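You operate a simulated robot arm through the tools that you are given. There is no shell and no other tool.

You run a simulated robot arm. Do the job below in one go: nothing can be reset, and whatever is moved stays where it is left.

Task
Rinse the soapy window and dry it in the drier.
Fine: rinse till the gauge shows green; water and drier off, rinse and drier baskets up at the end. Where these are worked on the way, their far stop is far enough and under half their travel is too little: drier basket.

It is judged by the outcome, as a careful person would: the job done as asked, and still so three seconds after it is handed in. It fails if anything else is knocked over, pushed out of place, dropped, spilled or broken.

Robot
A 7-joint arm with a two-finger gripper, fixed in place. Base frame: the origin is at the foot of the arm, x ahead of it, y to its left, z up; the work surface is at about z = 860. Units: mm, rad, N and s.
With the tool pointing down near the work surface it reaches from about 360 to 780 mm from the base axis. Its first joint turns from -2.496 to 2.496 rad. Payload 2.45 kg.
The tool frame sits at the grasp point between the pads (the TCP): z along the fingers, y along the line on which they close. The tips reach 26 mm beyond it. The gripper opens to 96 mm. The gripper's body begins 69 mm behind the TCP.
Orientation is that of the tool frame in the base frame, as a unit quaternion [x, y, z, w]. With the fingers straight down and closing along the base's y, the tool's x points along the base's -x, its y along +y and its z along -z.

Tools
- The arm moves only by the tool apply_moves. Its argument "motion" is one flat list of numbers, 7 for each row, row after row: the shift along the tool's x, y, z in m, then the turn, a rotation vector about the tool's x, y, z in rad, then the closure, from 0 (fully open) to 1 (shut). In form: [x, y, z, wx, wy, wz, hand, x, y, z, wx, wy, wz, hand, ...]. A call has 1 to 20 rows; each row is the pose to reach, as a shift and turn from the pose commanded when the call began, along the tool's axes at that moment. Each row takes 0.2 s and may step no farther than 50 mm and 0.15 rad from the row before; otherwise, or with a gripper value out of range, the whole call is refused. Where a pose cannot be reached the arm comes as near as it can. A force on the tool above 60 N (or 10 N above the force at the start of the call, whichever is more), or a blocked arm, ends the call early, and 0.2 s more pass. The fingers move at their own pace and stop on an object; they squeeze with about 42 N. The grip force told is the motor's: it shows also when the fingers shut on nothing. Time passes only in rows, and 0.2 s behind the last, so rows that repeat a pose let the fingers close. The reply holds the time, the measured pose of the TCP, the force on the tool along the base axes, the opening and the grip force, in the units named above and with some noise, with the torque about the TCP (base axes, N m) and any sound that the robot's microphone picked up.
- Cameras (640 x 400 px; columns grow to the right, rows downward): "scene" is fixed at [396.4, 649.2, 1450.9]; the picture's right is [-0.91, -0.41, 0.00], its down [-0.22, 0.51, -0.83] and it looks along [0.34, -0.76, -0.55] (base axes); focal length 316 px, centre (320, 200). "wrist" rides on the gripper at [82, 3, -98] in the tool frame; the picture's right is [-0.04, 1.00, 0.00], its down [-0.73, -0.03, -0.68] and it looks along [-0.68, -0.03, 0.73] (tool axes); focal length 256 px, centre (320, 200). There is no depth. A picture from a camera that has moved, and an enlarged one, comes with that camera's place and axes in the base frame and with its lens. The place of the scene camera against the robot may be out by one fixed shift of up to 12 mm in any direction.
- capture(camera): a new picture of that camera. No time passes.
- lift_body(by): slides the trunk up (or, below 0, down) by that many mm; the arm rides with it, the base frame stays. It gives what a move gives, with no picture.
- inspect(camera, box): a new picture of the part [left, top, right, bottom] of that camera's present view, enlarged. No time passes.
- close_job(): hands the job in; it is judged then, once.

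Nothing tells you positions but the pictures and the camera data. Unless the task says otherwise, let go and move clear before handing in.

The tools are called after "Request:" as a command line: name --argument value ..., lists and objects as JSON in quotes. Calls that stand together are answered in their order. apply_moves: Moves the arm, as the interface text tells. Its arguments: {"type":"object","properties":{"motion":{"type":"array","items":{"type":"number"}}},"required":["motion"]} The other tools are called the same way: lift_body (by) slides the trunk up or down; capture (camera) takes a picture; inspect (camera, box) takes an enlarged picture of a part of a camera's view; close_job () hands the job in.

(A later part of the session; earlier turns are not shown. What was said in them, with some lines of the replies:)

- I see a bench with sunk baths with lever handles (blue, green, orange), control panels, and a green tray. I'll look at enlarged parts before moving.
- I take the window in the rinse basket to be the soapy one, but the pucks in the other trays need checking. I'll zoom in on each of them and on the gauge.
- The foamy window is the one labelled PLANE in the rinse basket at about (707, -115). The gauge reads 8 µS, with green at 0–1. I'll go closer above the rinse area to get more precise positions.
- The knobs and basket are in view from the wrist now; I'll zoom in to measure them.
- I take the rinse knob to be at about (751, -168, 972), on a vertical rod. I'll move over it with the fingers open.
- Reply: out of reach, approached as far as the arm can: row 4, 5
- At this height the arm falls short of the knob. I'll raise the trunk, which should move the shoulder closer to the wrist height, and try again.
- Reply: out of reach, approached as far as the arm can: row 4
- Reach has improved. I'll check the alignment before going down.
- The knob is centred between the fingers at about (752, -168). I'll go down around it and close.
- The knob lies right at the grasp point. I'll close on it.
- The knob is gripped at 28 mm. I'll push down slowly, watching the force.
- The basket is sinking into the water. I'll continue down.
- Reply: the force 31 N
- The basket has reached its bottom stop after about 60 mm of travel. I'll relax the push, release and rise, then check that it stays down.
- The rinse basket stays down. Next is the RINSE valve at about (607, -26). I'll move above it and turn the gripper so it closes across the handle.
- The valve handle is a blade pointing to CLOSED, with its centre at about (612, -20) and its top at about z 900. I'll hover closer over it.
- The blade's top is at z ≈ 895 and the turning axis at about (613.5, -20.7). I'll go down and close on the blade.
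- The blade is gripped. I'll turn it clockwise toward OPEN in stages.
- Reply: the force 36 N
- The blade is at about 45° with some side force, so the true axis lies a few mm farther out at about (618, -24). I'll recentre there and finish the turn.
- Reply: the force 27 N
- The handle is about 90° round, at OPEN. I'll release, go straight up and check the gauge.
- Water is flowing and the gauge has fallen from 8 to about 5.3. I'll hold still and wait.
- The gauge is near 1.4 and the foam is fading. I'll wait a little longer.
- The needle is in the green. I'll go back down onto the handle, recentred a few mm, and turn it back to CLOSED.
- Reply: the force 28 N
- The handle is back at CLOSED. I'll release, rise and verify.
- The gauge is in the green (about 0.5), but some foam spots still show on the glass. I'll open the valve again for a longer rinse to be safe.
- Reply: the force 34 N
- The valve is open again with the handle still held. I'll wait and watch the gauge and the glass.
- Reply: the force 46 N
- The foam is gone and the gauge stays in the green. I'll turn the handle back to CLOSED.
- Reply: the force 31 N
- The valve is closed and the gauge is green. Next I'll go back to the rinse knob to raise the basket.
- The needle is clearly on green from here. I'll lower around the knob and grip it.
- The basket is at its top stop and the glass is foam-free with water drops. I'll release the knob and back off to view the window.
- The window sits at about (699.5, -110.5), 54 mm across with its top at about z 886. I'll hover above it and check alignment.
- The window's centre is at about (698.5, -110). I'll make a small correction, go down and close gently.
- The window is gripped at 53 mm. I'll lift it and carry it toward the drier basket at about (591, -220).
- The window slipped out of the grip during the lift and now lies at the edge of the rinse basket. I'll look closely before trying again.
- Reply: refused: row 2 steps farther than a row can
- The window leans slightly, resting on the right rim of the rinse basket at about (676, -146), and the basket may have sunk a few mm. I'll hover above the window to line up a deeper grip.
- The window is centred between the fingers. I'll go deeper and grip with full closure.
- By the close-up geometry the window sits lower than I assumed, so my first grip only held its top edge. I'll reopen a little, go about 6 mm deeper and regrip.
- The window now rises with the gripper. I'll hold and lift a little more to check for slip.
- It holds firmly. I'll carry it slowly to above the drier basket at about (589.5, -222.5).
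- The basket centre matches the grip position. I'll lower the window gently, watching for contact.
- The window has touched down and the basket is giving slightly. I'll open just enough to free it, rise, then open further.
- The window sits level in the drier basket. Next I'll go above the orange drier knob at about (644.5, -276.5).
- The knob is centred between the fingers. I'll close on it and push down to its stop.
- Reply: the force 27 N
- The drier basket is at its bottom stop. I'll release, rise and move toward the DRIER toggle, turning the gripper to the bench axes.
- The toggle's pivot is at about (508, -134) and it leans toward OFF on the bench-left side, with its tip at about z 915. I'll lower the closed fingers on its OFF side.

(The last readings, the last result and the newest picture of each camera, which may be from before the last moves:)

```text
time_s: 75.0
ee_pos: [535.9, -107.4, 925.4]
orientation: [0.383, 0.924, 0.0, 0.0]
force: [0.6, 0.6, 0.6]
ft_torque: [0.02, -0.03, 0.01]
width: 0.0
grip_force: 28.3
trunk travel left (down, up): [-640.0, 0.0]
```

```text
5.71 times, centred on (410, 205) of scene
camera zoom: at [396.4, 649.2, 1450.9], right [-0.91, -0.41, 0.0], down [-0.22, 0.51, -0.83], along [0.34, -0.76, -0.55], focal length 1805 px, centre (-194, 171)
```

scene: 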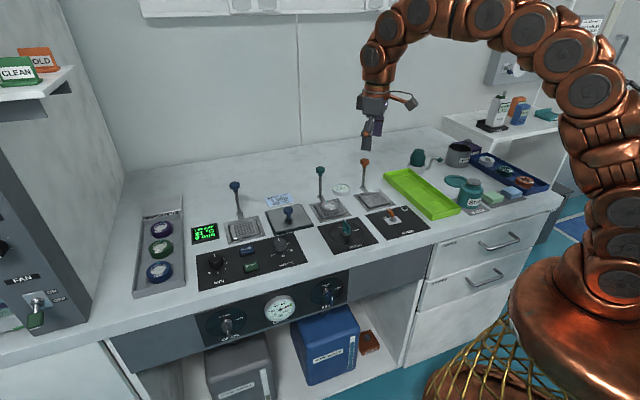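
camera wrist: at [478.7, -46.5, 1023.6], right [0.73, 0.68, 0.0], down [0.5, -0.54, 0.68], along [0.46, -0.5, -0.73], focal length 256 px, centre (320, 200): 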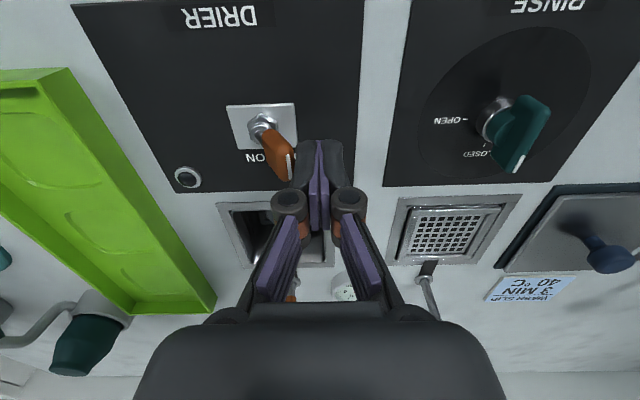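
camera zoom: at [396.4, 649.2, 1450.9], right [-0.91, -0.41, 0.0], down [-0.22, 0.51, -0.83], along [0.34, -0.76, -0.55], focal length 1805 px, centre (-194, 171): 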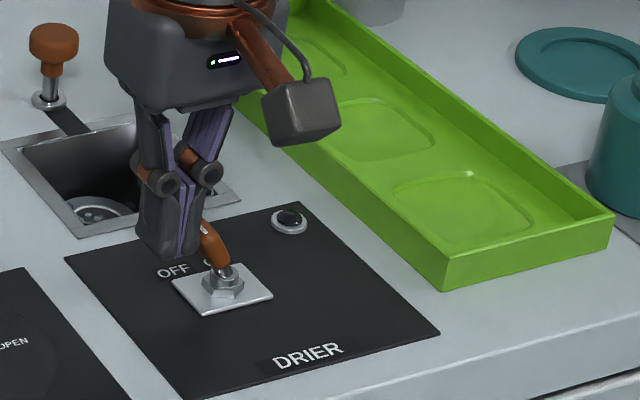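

The fingers are beside the lever. I'll push it over toward ON.

Request:
apply_moves --motion '[0, -0.006, 0, 0, 0, 0, 1, 0, -0.012, 0, 0, 0, 0, 1, 0, -0.018, 0, 0, 0, 0, 1, 0, -0.024, 0, 0, 0, 0, 1, 0, -0.03, 0, 0, 0, 0, 1, 0, -0.035, 0, 0, 0, 0, 1]'

Request:
capture --camera "wrist"

Request:
inspect --camera "scene" --box '[370, 170, 450, 240]'

```text
time_s: 76.4
ee_pos: [510.2, -131.6, 926.4]
orientation: [0.383, 0.924, -0.001, 0.001]
force: [0.3, 0.0, -0.5]
ft_torque: [0.01, 0.02, 0.02]
width: 0.2
grip_force: 28.2
trunk travel left (down, up): [-640.0, 0.0]
heard: click
```

```text
taken
camera wrist: at [454.6, -71.2, 1024.7], right [0.73, 0.68, 0.0], down [0.5, -0.54, 0.68], along [0.46, -0.5, -0.73], focal length 256 px, centre (320, 200)
```

wrist: 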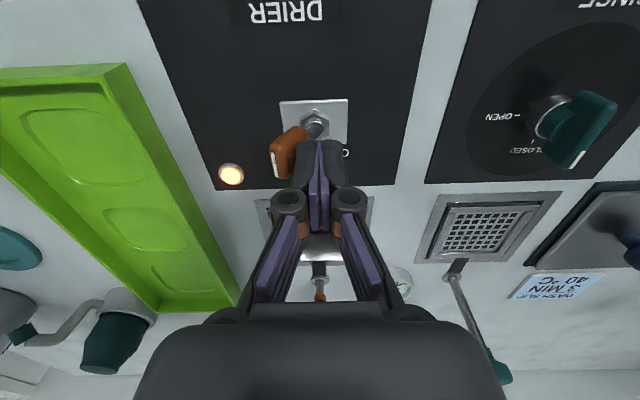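

```text
5.71 times, centred on (410, 205) of scene
camera zoom: at [396.4, 649.2, 1450.9], right [-0.91, -0.41, 0.0], down [-0.22, 0.51, -0.83], along [0.34, -0.76, -0.55], focal length 1805 px, centre (-194, 171)
```

zoom: 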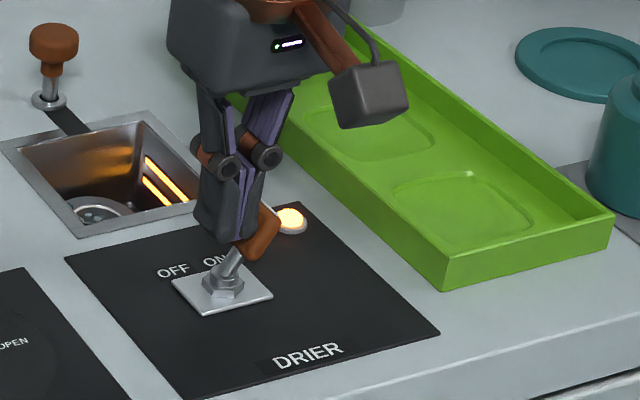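

The drier is on: the lamp is lit and the elements glow. I'll rise and watch the drops on the glass.

Request:
apply_moves --motion '[0, 0.004, 0, 0, 0, 0, 1, 0, 0.004, -0.04, 0, 0, 0, 1, 0, 0.004, -0.08, 0, 0, 0, 1, 0, -0.02, -0.1, 0, 0, 0, 1, 0, -0.042, -0.1, 0, 0, 0, 1]'

Request:
capture --camera "wrist"

Request:
inspect --camera "scene" --box '[355, 180, 405, 220]'

```text
time_s: 77.6
ee_pos: [481.1, -160.3, 1027.4]
orientation: [0.382, 0.924, 0.0, -0.002]
force: [0.9, 1.0, 0.0]
ft_torque: [-0.04, 0.03, 0.0]
width: 0.2
grip_force: 28.5
trunk travel left (down, up): [-640.0, 0.0]
```

```text
taken
camera wrist: at [424.4, -101.2, 1124.3], right [0.73, 0.68, 0.0], down [0.5, -0.54, 0.68], along [0.46, -0.5, -0.73], focal length 256 px, centre (320, 200)
```

wrist: 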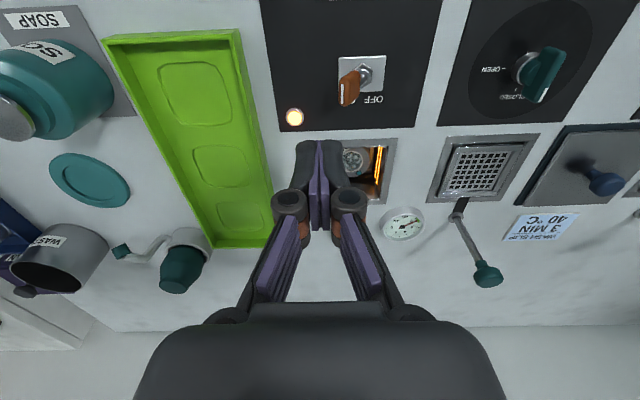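

```text
10.00 times, centred on (380, 200) of scene
camera zoom: at [396.4, 649.2, 1450.9], right [-0.91, -0.41, 0.0], down [-0.22, 0.51, -0.83], along [0.34, -0.76, -0.55], focal length 3158 px, centre (-280, 200)
```

zoom: 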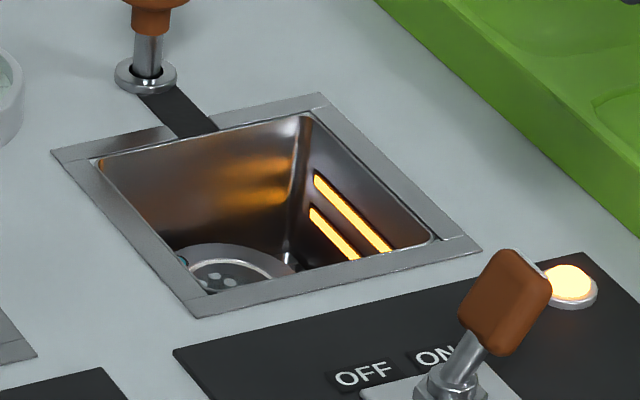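

Request:
apply_moves --motion '[0, 0, 0, 0, 0, 0, 1, 0, 0, 0, 0, 0, 0, 1, 0, 0, 0, 0, 0, 0, 1, 0, 0, 0, 0, 0, 0, 1, 0, 0, 0, 0, 0, 0, 1, 0, 0, 0, 0, 0, 0, 1, 0, 0, 0, 0, 0, 0, 1, 0, 0, 0, 0, 0, 0, 1, 0, 0, 0, 0, 0, 0, 1, 0, 0, 0, 0, 0, 0, 1]'

Request:
inspect --camera "wrist" --box '[330, 130, 400, 210]'

Request:
inspect --camera "scene" --box '[355, 180, 405, 220]'

```text
time_s: 79.8
ee_pos: [480.6, -160.6, 1026.4]
orientation: [0.382, 0.924, -0.001, 0.0]
force: [-0.9, -0.1, 0.8]
ft_torque: [-0.01, 0.02, 0.02]
width: 0.0
grip_force: 28.5
trunk travel left (down, up): [-640.0, 0.0]
```

```text
5.00 times, centred on (365, 170) of wrist
camera zoom: at [424.8, -101.2, 1124.5], right [0.73, 0.68, 0.0], down [0.5, -0.54, 0.68], along [0.46, -0.5, -0.73], focal length 1280 px, centre (95, 350)
```

zoom: 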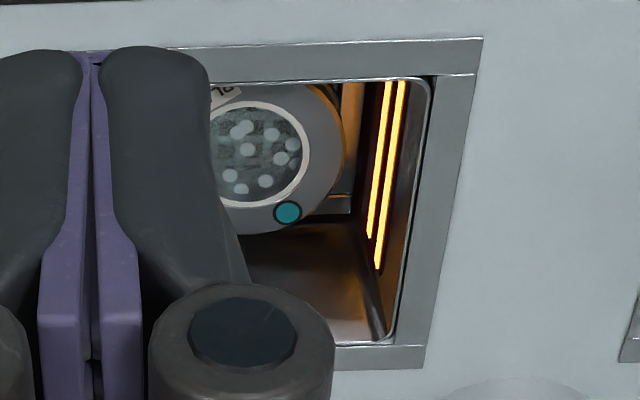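

```text
10.00 times, centred on (380, 200) of scene
camera zoom: at [396.4, 649.2, 1450.9], right [-0.91, -0.41, 0.0], down [-0.22, 0.51, -0.83], along [0.34, -0.76, -0.55], focal length 3158 px, centre (-280, 200)
```

zoom: 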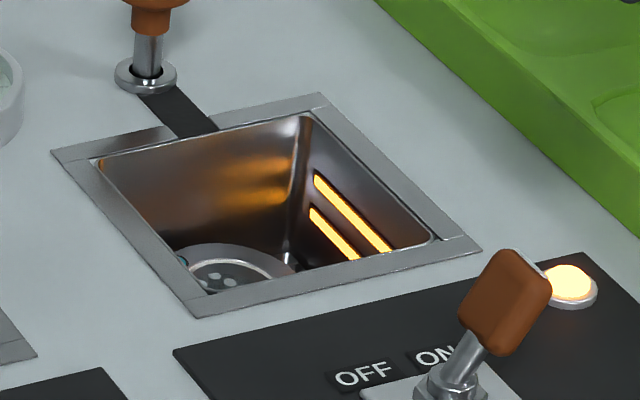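

Drops are still present, so I'll keep waiting.

Request:
apply_moves --motion '[0, 0, 0, 0, 0, 0, 1, 0, 0, 0, 0, 0, 0, 1, 0, 0, 0, 0, 0, 0, 1, 0, 0, 0, 0, 0, 0, 1, 0, 0, 0, 0, 0, 0, 1, 0, 0, 0, 0, 0, 0, 1, 0, 0, 0, 0, 0, 0, 1, 0, 0, 0, 0, 0, 0, 1, 0, 0, 0, 0, 0, 0, 1, 0, 0, 0, 0, 0, 0, 1, 0, 0, 0, 0, 0, 0, 1, 0, 0, 0, 0, 0, 0, 1, 0, 0, 0, 0, 0, 0, 1, 0, 0, 0, 0, 0, 0, 1, 0, 0, 0, 0, 0, 0, 1, 0, 0, 0, 0, 0, 0, 1, 0, 0, 0, 0, 0, 0, 1, 0, 0, 0, 0, 0, 0, 1, 0, 0, 0, 0, 0, 0, 1, 0, 0, 0, 0, 0, 0, 1]'

Request:
inspect --camera "wrist" --box '[330, 130, 400, 210]'

```text
time_s: 84.0
ee_pos: [480.8, -161.0, 1026.8]
orientation: [0.383, 0.924, 0.0, 0.0]
force: [0.7, 0.0, 1.0]
ft_torque: [-0.01, 0.0, 0.02]
width: 0.1
grip_force: 29.2
trunk travel left (down, up): [-640.0, 0.0]
```

```text
5.00 times, centred on (365, 170) of wrist
camera zoom: at [424.8, -101.2, 1124.5], right [0.73, 0.68, 0.0], down [0.5, -0.54, 0.68], along [0.46, -0.5, -0.73], focal length 1280 px, centre (95, 350)
```

zoom: 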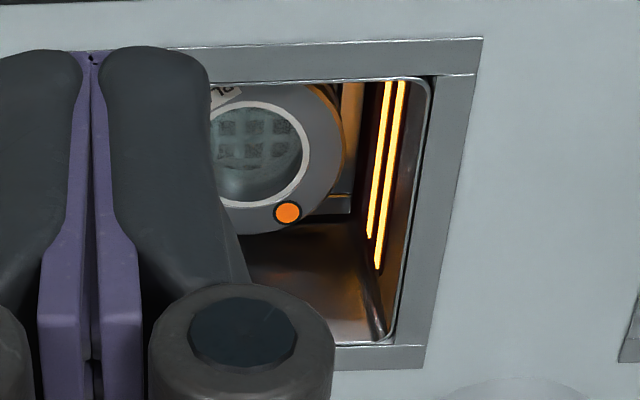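

The drops are gone and the indicator dot has turned orange, so the window is dry. I'll switch the drier off now, lowering on the ON side and pushing back.

Request:
apply_moves --motion '[0, 0, 0.045, 0, 0, 0, 1, 0, 0, 0.09, 0, 0, 0, 1, 0, 0, 0.1, 0, 0, 0, 1, 0, 0.008, 0.1, 0, 0, 0, 1, 0, 0.016, 0.1, 0, 0, 0, 1, 0, 0.023, 0.1, 0, 0, 0, 1, 0, 0.03, 0.1, 0, 0, 0, 1, 0, 0.036, 0.1, 0, 0, 0, 1]'

Request:
inspect --camera "scene" --box '[350, 165, 450, 240]'

Request:
capture --camera "wrist"

```text
time_s: 85.8
ee_pos: [506.6, -135.2, 928.1]
orientation: [0.383, 0.924, 0.0, 0.0]
force: [-0.3, 0.5, -0.3]
ft_torque: [0.0, -0.01, -0.01]
width: 0.1
grip_force: 28.8
trunk travel left (down, up): [-640.0, 0.0]
```

```text
5.33 times, centred on (400, 202) of scene
camera zoom: at [396.4, 649.2, 1450.9], right [-0.91, -0.41, 0.0], down [-0.22, 0.51, -0.83], along [0.34, -0.76, -0.55], focal length 1684 px, centre (-107, 187)
```

zoom: 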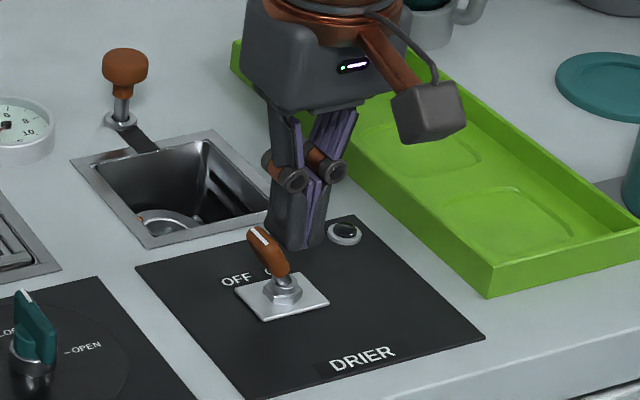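

```text
taken
camera wrist: at [450.6, -75.3, 1024.7], right [0.73, 0.68, 0.0], down [0.5, -0.54, 0.68], along [0.46, -0.5, -0.73], focal length 256 px, centre (320, 200)
```

wrist: 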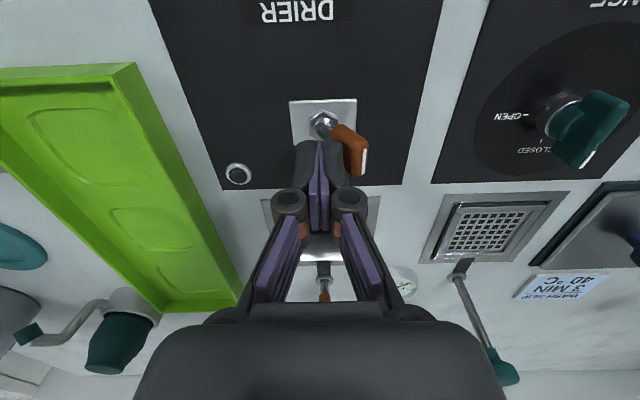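

The drier is off: lever at OFF and lamp dark. I'll go back to the orange knob to raise the basket.

Request:
apply_moves --motion '[0, -0.004, 0, 0, 0, 0, 1, 0, -0.004, -0.045, 0, 0, 0, 1, 0, -0.004, -0.09, 0, 0, 0, 1, -0.033, -0.005, -0.095, 0, 0, -0.13, 0.8, -0.067, -0.005, -0.095, 0, 0, -0.26, 0.6, -0.1, -0.005, -0.095, 0, 0, -0.39, 0.4, -0.133, -0.006, -0.095, 0, 0, -0.52, 0.3, -0.167, -0.006, -0.095, 0, 0, -0.65, 0.2, -0.2, -0.0063, -0.095, 0, 0, -0.785, 0.2]'

Request:
capture --camera "wrist"

```text
time_s: 87.8
ee_pos: [642.6, -280.1, 1023.0]
orientation: [-0.001, 1.0, 0.0, -0.001]
force: [-0.4, 0.3, -0.1]
ft_torque: [-0.03, 0.0, -0.02]
width: 76.7
grip_force: 0.1
trunk travel left (down, up): [-640.0, 0.0]
```

```text
taken
camera wrist: at [560.7, -276.9, 1120.5], right [0.04, 1.0, 0.0], down [0.73, -0.03, 0.68], along [0.68, -0.03, -0.74], focal length 256 px, centre (320, 200)
```

wrist: 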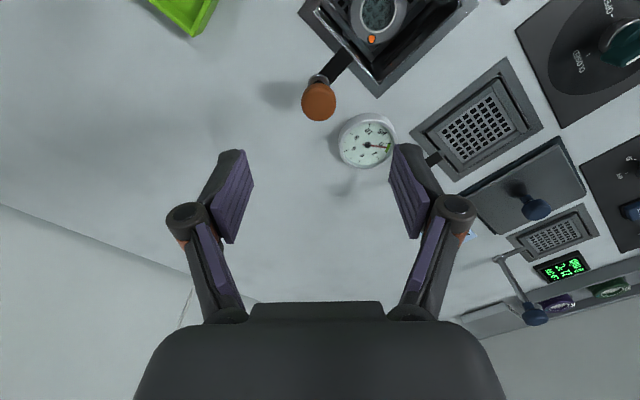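

Request:
apply_moves --motion '[0, -0.001, 0.04, 0, 0, 0, 0.2, 0, -0.001, 0.08, 0, 0, 0, 0.2, 0, -0.001, 0.11, 0, 0, 0, 0.2, 0, -0.001, 0.11, 0, 0, 0, 0.6, 0, -0.001, 0.11, 0, 0, 0, 1, 0, -0.001, 0.11, 0, 0, 0, 1, 0, -0.001, 0.11, 0, 0, 0, 1, 0, -0.001, 0.11, 0, 0, 0, 1]'

Request:
inspect --camera "wrist" --box '[240, 0, 500, 230]'

```text
time_s: 89.6
ee_pos: [644.3, -281.0, 911.8]
orientation: [0.0, 1.0, 0.001, -0.001]
force: [2.0, -5.3, 0.0]
ft_torque: [-0.17, -0.2, -0.05]
width: 28.2
grip_force: 45.3
trunk travel left (down, up): [-640.0, 0.0]
```

```text
1.74 times, centred on (370, 115) of wrist
camera zoom: at [561.8, -277.9, 1010.0], right [0.04, 1.0, 0.0], down [0.73, -0.03, 0.68], along [0.68, -0.03, -0.73], focal length 445 px, centre (233, 348)
```

zoom: 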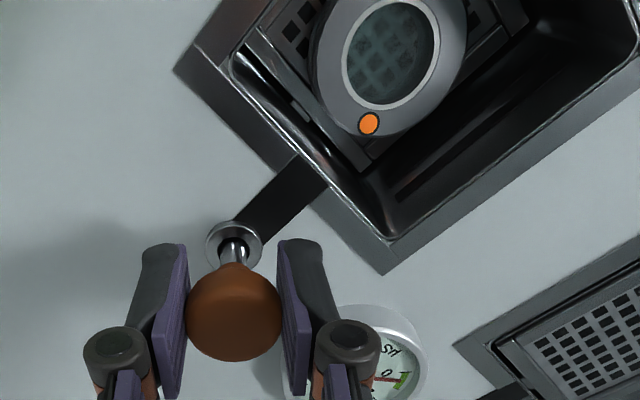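

The knob is gripped. I'll raise the drier basket smoothly to its top stop.

Request:
apply_moves --motion '[0, 0, -0.004, 0, 0, 0, 1, 0, 0, -0.011, 0, 0, 0, 1, 0, 0, -0.019, 0, 0, 0, 1, 0, 0, -0.027, 0, 0, 0, 1, 0, 0, -0.035, 0, 0, 0, 1, 0, 0, -0.043, 0, 0, 0, 1, 0, 0, -0.05, 0, 0, 0, 1, 0, 0, -0.056, 0, 0, 0, 1, 0, 0, -0.06, 0, 0, 0, 1, 0, 0, -0.063, 0, 0, 0, 1, 0, 0, -0.065, 0, 0, 0, 1]'

Request:
capture --camera "wrist"

Request:
inspect --camera "scene" --box '[310, 130, 430, 230]'

```text
time_s: 92.0
ee_pos: [644.8, -281.3, 972.1]
orientation: [0.001, 1.0, 0.001, -0.004]
force: [6.6, 5.3, -38.8]
ft_torque: [0.09, -0.23, 0.01]
width: 28.1
grip_force: 45.1
trunk travel left (down, up): [-640.0, 0.0]
```

```text
taken
camera wrist: at [562.5, -278.3, 1070.9], right [0.04, 1.0, 0.0], down [0.74, -0.03, 0.67], along [0.67, -0.02, -0.74], focal length 256 px, centre (320, 200)
```

wrist: 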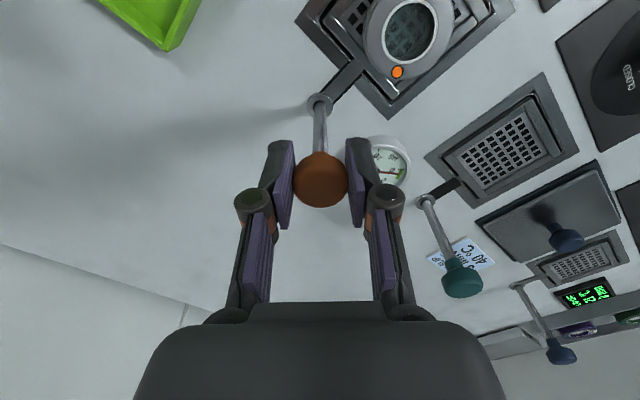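

```text
4.00 times, centred on (370, 180) of scene
camera zoom: at [396.4, 649.2, 1450.9], right [-0.91, -0.41, 0.0], down [-0.22, 0.51, -0.83], along [0.34, -0.76, -0.55], focal length 1263 px, centre (120, 280)
```

zoom: 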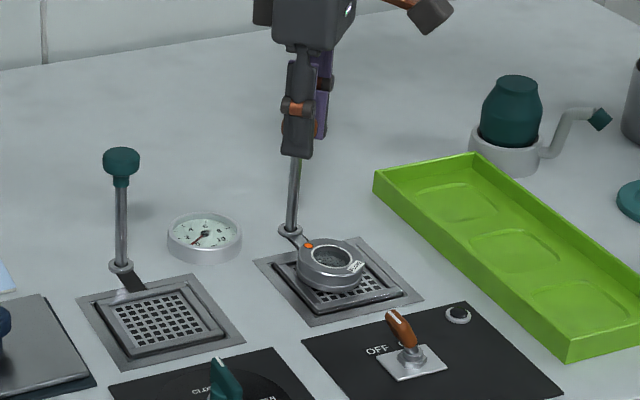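

The drier basket is at its top stop. I'll release and rise, then check the rinse basket, which had sunk slightly.

Request:
apply_moves --motion '[0, 0, 0.003, 0, 0, 0, 1, 0, 0, 0.003, 0, 0, 0, 0.6, 0, 0, 0.003, 0, 0, 0, 0.2, 0, 0, 0.003, 0, 0, 0, 0.2, 0, 0, -0.04, 0, 0, 0, 0.2, 0, 0, -0.08, 0, 0, 0, 0.2]'

Request:
inspect --camera "scene" --box '[310, 130, 430, 230]'

Request:
inspect --camera "scene" --box '[318, 160, 378, 220]'

```text
time_s: 93.4
ee_pos: [642.5, -281.6, 1057.0]
orientation: [0.001, 1.0, -0.001, -0.001]
force: [1.0, 0.6, -0.1]
ft_torque: [-0.01, 0.02, 0.04]
width: 76.8
grip_force: 0.2
trunk travel left (down, up): [-640.0, 0.0]
```

```text
4.00 times, centred on (370, 180) of scene
camera zoom: at [396.4, 649.2, 1450.9], right [-0.91, -0.41, 0.0], down [-0.22, 0.51, -0.83], along [0.34, -0.76, -0.55], focal length 1263 px, centre (120, 280)
```

zoom: 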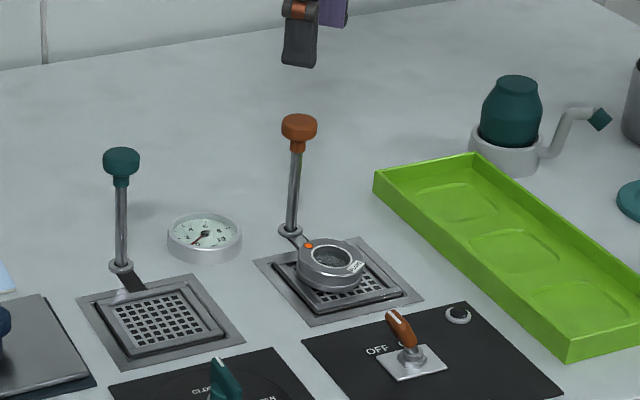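

```text
6.67 times, centred on (348, 190) of scene
camera zoom: at [396.4, 649.2, 1450.9], right [-0.91, -0.41, 0.0], down [-0.22, 0.51, -0.83], along [0.34, -0.76, -0.55], focal length 2106 px, centre (133, 267)
```

zoom: 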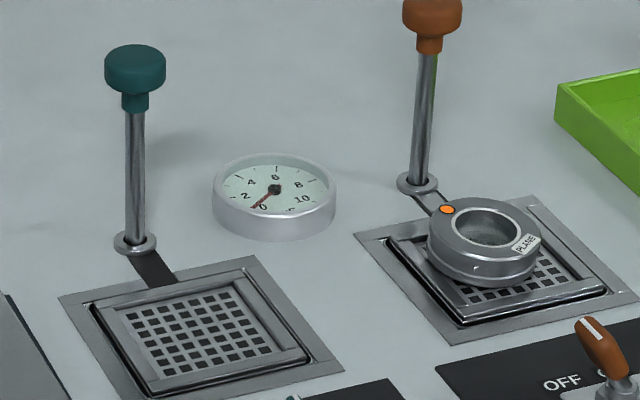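

The drier basket is up. The rinse basket is still a few mm low, so I'll grip its knob again and pull it fully up.

Request:
apply_moves --motion '[-0.02, 0.0227, 0, 0, 0, 0, 0.2, -0.04, 0.0454, 0, 0, 0, 0, 0.2, -0.06, 0.0681, 0, 0, 0, 0, 0.2, -0.08, 0.0908, 0, 0, 0, 0, 0.2, -0.098, 0.1135, 0, 0, 0, 0, 0.2, -0.103, 0.1135, 0.02, 0, 0, 0, 0.2]'

Request:
capture --camera "wrist"

```text
time_s: 94.8
ee_pos: [746.2, -167.8, 1035.4]
orientation: [0.0, 1.0, -0.001, 0.0]
force: [-0.2, -0.5, 0.1]
ft_torque: [0.01, -0.02, -0.02]
width: 76.8
grip_force: 0.1
trunk travel left (down, up): [-640.0, 0.0]
```

```text
taken
camera wrist: at [664.7, -164.5, 1133.6], right [0.04, 1.0, 0.0], down [0.73, -0.03, 0.68], along [0.68, -0.03, -0.73], focal length 256 px, centre (320, 200)
```

wrist: 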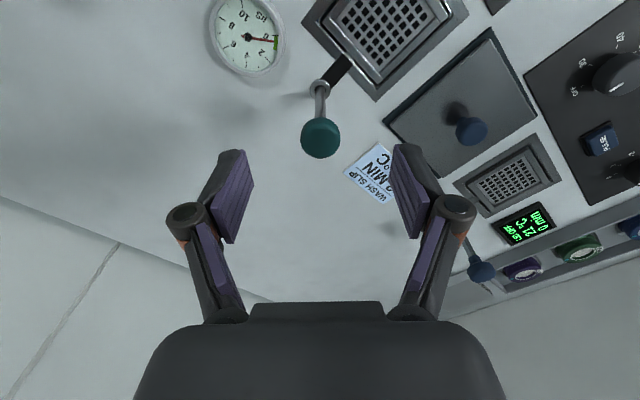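

Request:
apply_moves --motion '[-0.003, 0, 0.035, 0, 0, 0, 0.2, -0.005, -0.0005, 0.067, 0, 0, 0, 0.2, -0.005, -0.0005, 0.067, 0, 0, 0, 0.6, -0.005, -0.0005, 0.067, 0, 0, 0, 1, -0.005, -0.0005, 0.067, 0, 0, 0, 1, -0.005, -0.0005, 0.067, 0, 0, 0, 1, -0.005, -0.0005, 0.067, 0, 0, 0, 1, -0.005, -0.0005, 0.064, 0, 0, 0, 1, -0.005, -0.0005, 0.06, 0, 0, 0, 1, -0.005, -0.0005, 0.057, 0, 0, 0, 1, -0.005, -0.0005, 0.054, 0, 0, 0, 1]'

Request:
capture --camera "wrist"

Request:
inspect --camera "scene" --box '[318, 160, 378, 220]'

```text
time_s: 97.2
ee_pos: [752.1, -168.5, 979.8]
orientation: [0.001, 1.0, 0.001, -0.004]
force: [-2.3, 5.5, -44.1]
ft_torque: [0.07, 0.33, 0.09]
width: 28.5
grip_force: 45.2
trunk travel left (down, up): [-640.0, 0.0]
```

```text
taken
camera wrist: at [670.0, -165.1, 1077.7], right [0.04, 1.0, 0.0], down [0.74, -0.03, 0.67], along [0.67, -0.03, -0.74], focal length 256 px, centre (320, 200)
```

wrist: 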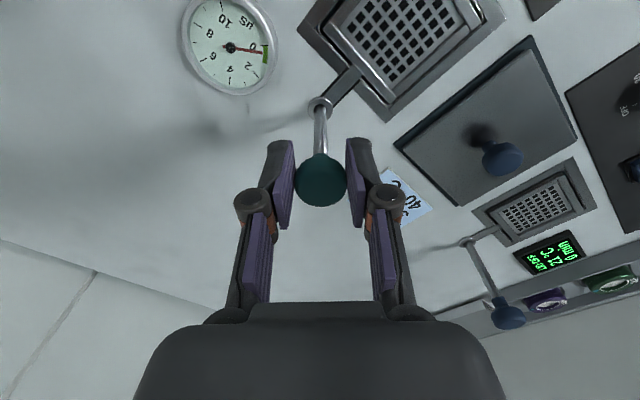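

```text
6.67 times, centred on (348, 190) of scene
camera zoom: at [396.4, 649.2, 1450.9], right [-0.91, -0.41, 0.0], down [-0.22, 0.51, -0.83], along [0.34, -0.76, -0.55], focal length 2106 px, centre (133, 267)
```

zoom: 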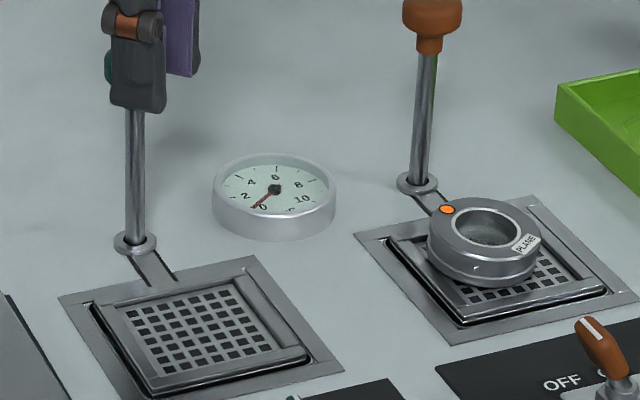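

The rinse basket is fully up. I'll release, rise and back away to review everything.

Request:
apply_moves --motion '[0, 0, 0.003, 0, 0, 0, 1, 0, 0, 0.003, 0, 0, 0, 0.6, 0, 0, 0.003, 0, 0, 0, 0.2, 0, 0, 0.003, 0, 0, 0, 0.2, 0, 0, -0.04, 0, 0, 0, 0.2, 0.01, 0, -0.08, 0, 0, 0, 0.2, 0.05, 0, -0.1, 0, 0, 0, 0.2, 0.09, 0, -0.12, 0, 0, 0, 0.2, 0.13, 0, -0.14, 0, 0, 0, 0.2, 0.17, 0, -0.15, 0, 0, 0, 0.2, 0.21, 0, -0.15, 0, 0, 0, 0.2, 0.25, 0, -0.15, 0, 0, 0, 0.2]'

Request:
capture --camera "scene"

Request:
capture --camera "wrist"

Request:
inspect --camera "scene" --box '[318, 145, 438, 245]'

Request:
inspect --camera "scene" --box '[350, 180, 390, 210]'

```text
time_s: 99.8
ee_pos: [501.7, -168.0, 1132.6]
orientation: [0.0, 1.0, 0.0, 0.001]
force: [1.0, 0.3, -0.3]
ft_torque: [-0.01, 0.05, -0.02]
width: 76.7
grip_force: 0.1
trunk travel left (down, up): [-640.0, 0.0]
```

```text
taken
```

scene: 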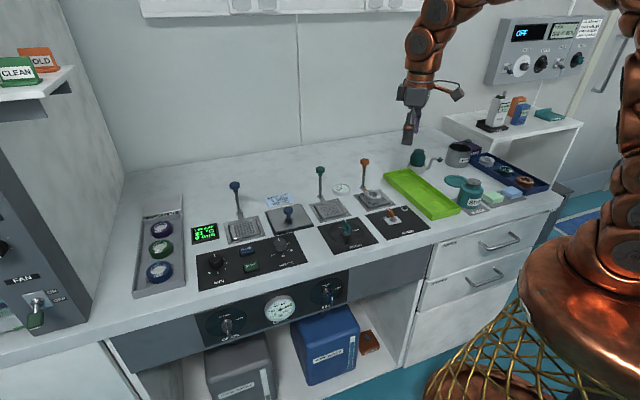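

```text
taken
camera wrist: at [419.6, -164.7, 1229.9], right [0.04, 1.0, 0.0], down [0.73, -0.03, 0.68], along [0.68, -0.03, -0.73], focal length 256 px, centre (320, 200)
```

wrist: 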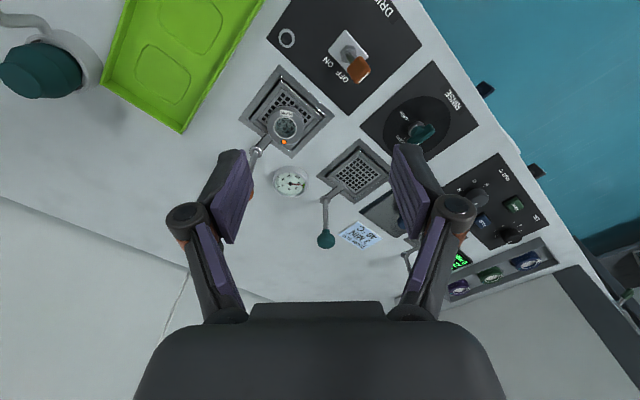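

```text
4.00 times, centred on (378, 195) of scene
camera zoom: at [396.4, 649.2, 1450.9], right [-0.91, -0.41, 0.0], down [-0.22, 0.51, -0.83], along [0.34, -0.76, -0.55], focal length 1263 px, centre (88, 220)
```

zoom: 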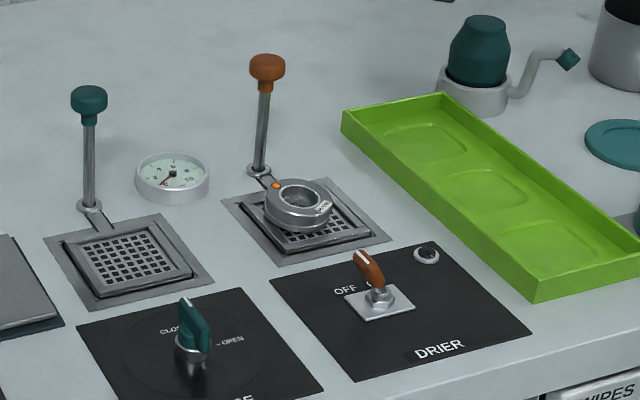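

```text
13.33 times, centred on (370, 195) of scene
camera zoom: at [396.4, 649.2, 1450.9], right [-0.91, -0.41, 0.0], down [-0.22, 0.51, -0.83], along [0.34, -0.76, -0.55], focal length 4211 px, centre (-347, 267)
```

zoom: 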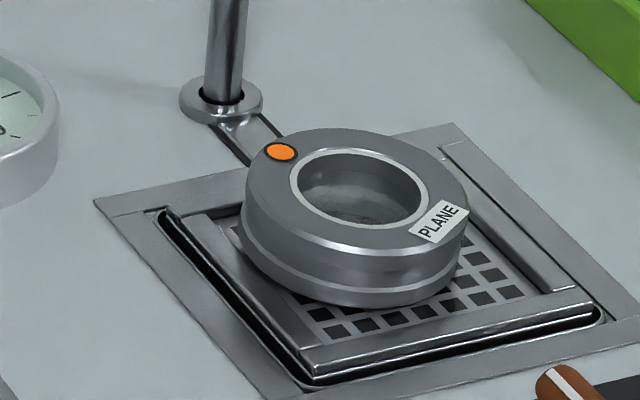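

Request:
inspect --camera "wrist" --box '[235, 60, 345, 165]'

Request:
inspect --camera "wrist" --box '[255, 0, 475, 200]'

Request:
inspect --camera "scene" --box '[190, 260, 400, 391]'

```text
3.81 times, centred on (290, 112) of wrist
camera zoom: at [419.6, -164.7, 1229.9], right [0.04, 1.0, 0.0], down [0.73, -0.03, 0.68], along [0.68, -0.03, -0.73], focal length 975 px, centre (434, 533)
```

zoom: 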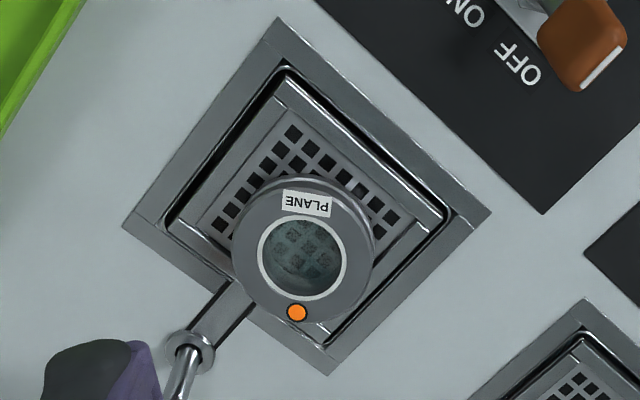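

```text
2.00 times, centred on (365, 100) of wrist
camera zoom: at [419.6, -164.7, 1229.9], right [0.04, 1.0, 0.0], down [0.73, -0.03, 0.68], along [0.68, -0.03, -0.73], focal length 512 px, centre (230, 400)
```

zoom: 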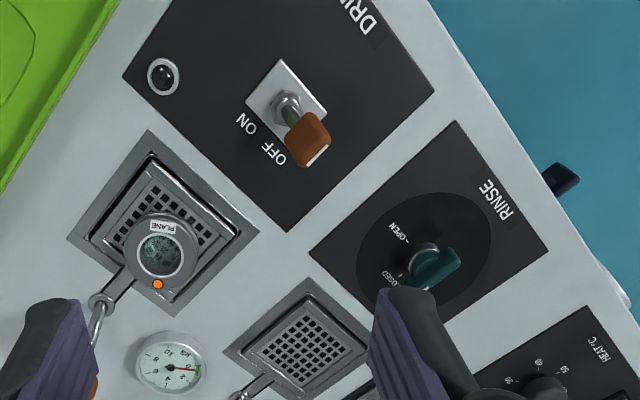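

```text
3.05 times, centred on (295, 326) of scene
camera zoom: at [396.4, 649.2, 1450.9], right [-0.91, -0.41, 0.0], down [-0.22, 0.51, -0.83], along [0.34, -0.76, -0.55], focal length 963 px, centre (396, -182)
```

zoom: 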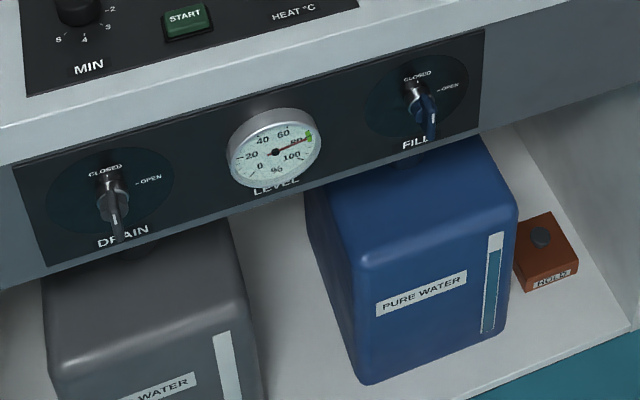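

The window is clear and dry in the raised drier basket, and the rinse basket is up. The valve is closed, the drier is off, the gauge is green, the arm is clear and nothing else has been disturbed, so I'll hand in the job.

Request:
close_job

```text
The job is handed in.
```

The soapy window (labelled PLANE) is rinsed and dried, and the job is handed in. One thing went wrong on the way: the window slipped once. I don't know how that will be judged.

- **Rinse:** I lowered the rinse basket to its stop and opened the water until the gauge reached green. Spots still showed on the glass, so I opened the water a second time for a few seconds. The gauge stayed in the green, at about 0.5 µS.
- **The slip:** my first grip held only the window's top edge. It fell onto the edge of the rinse basket and pushed that basket down a few mm. I picked the window up again with a deeper grip and could see no damage in the pictures.
- **Dry:** I lowered the drier basket to its stop and switched the drier on for about 9 seconds. By then the drops were gone and the window's teal dot had turned orange.
- **End state:** the water valve is at CLOSED and the drier is at OFF with its lamp dark. Both baskets are fully up, and the window sits clear in the drier basket. In the last pictures I saw nothing else disturbed, and the arm was clear of the bench.
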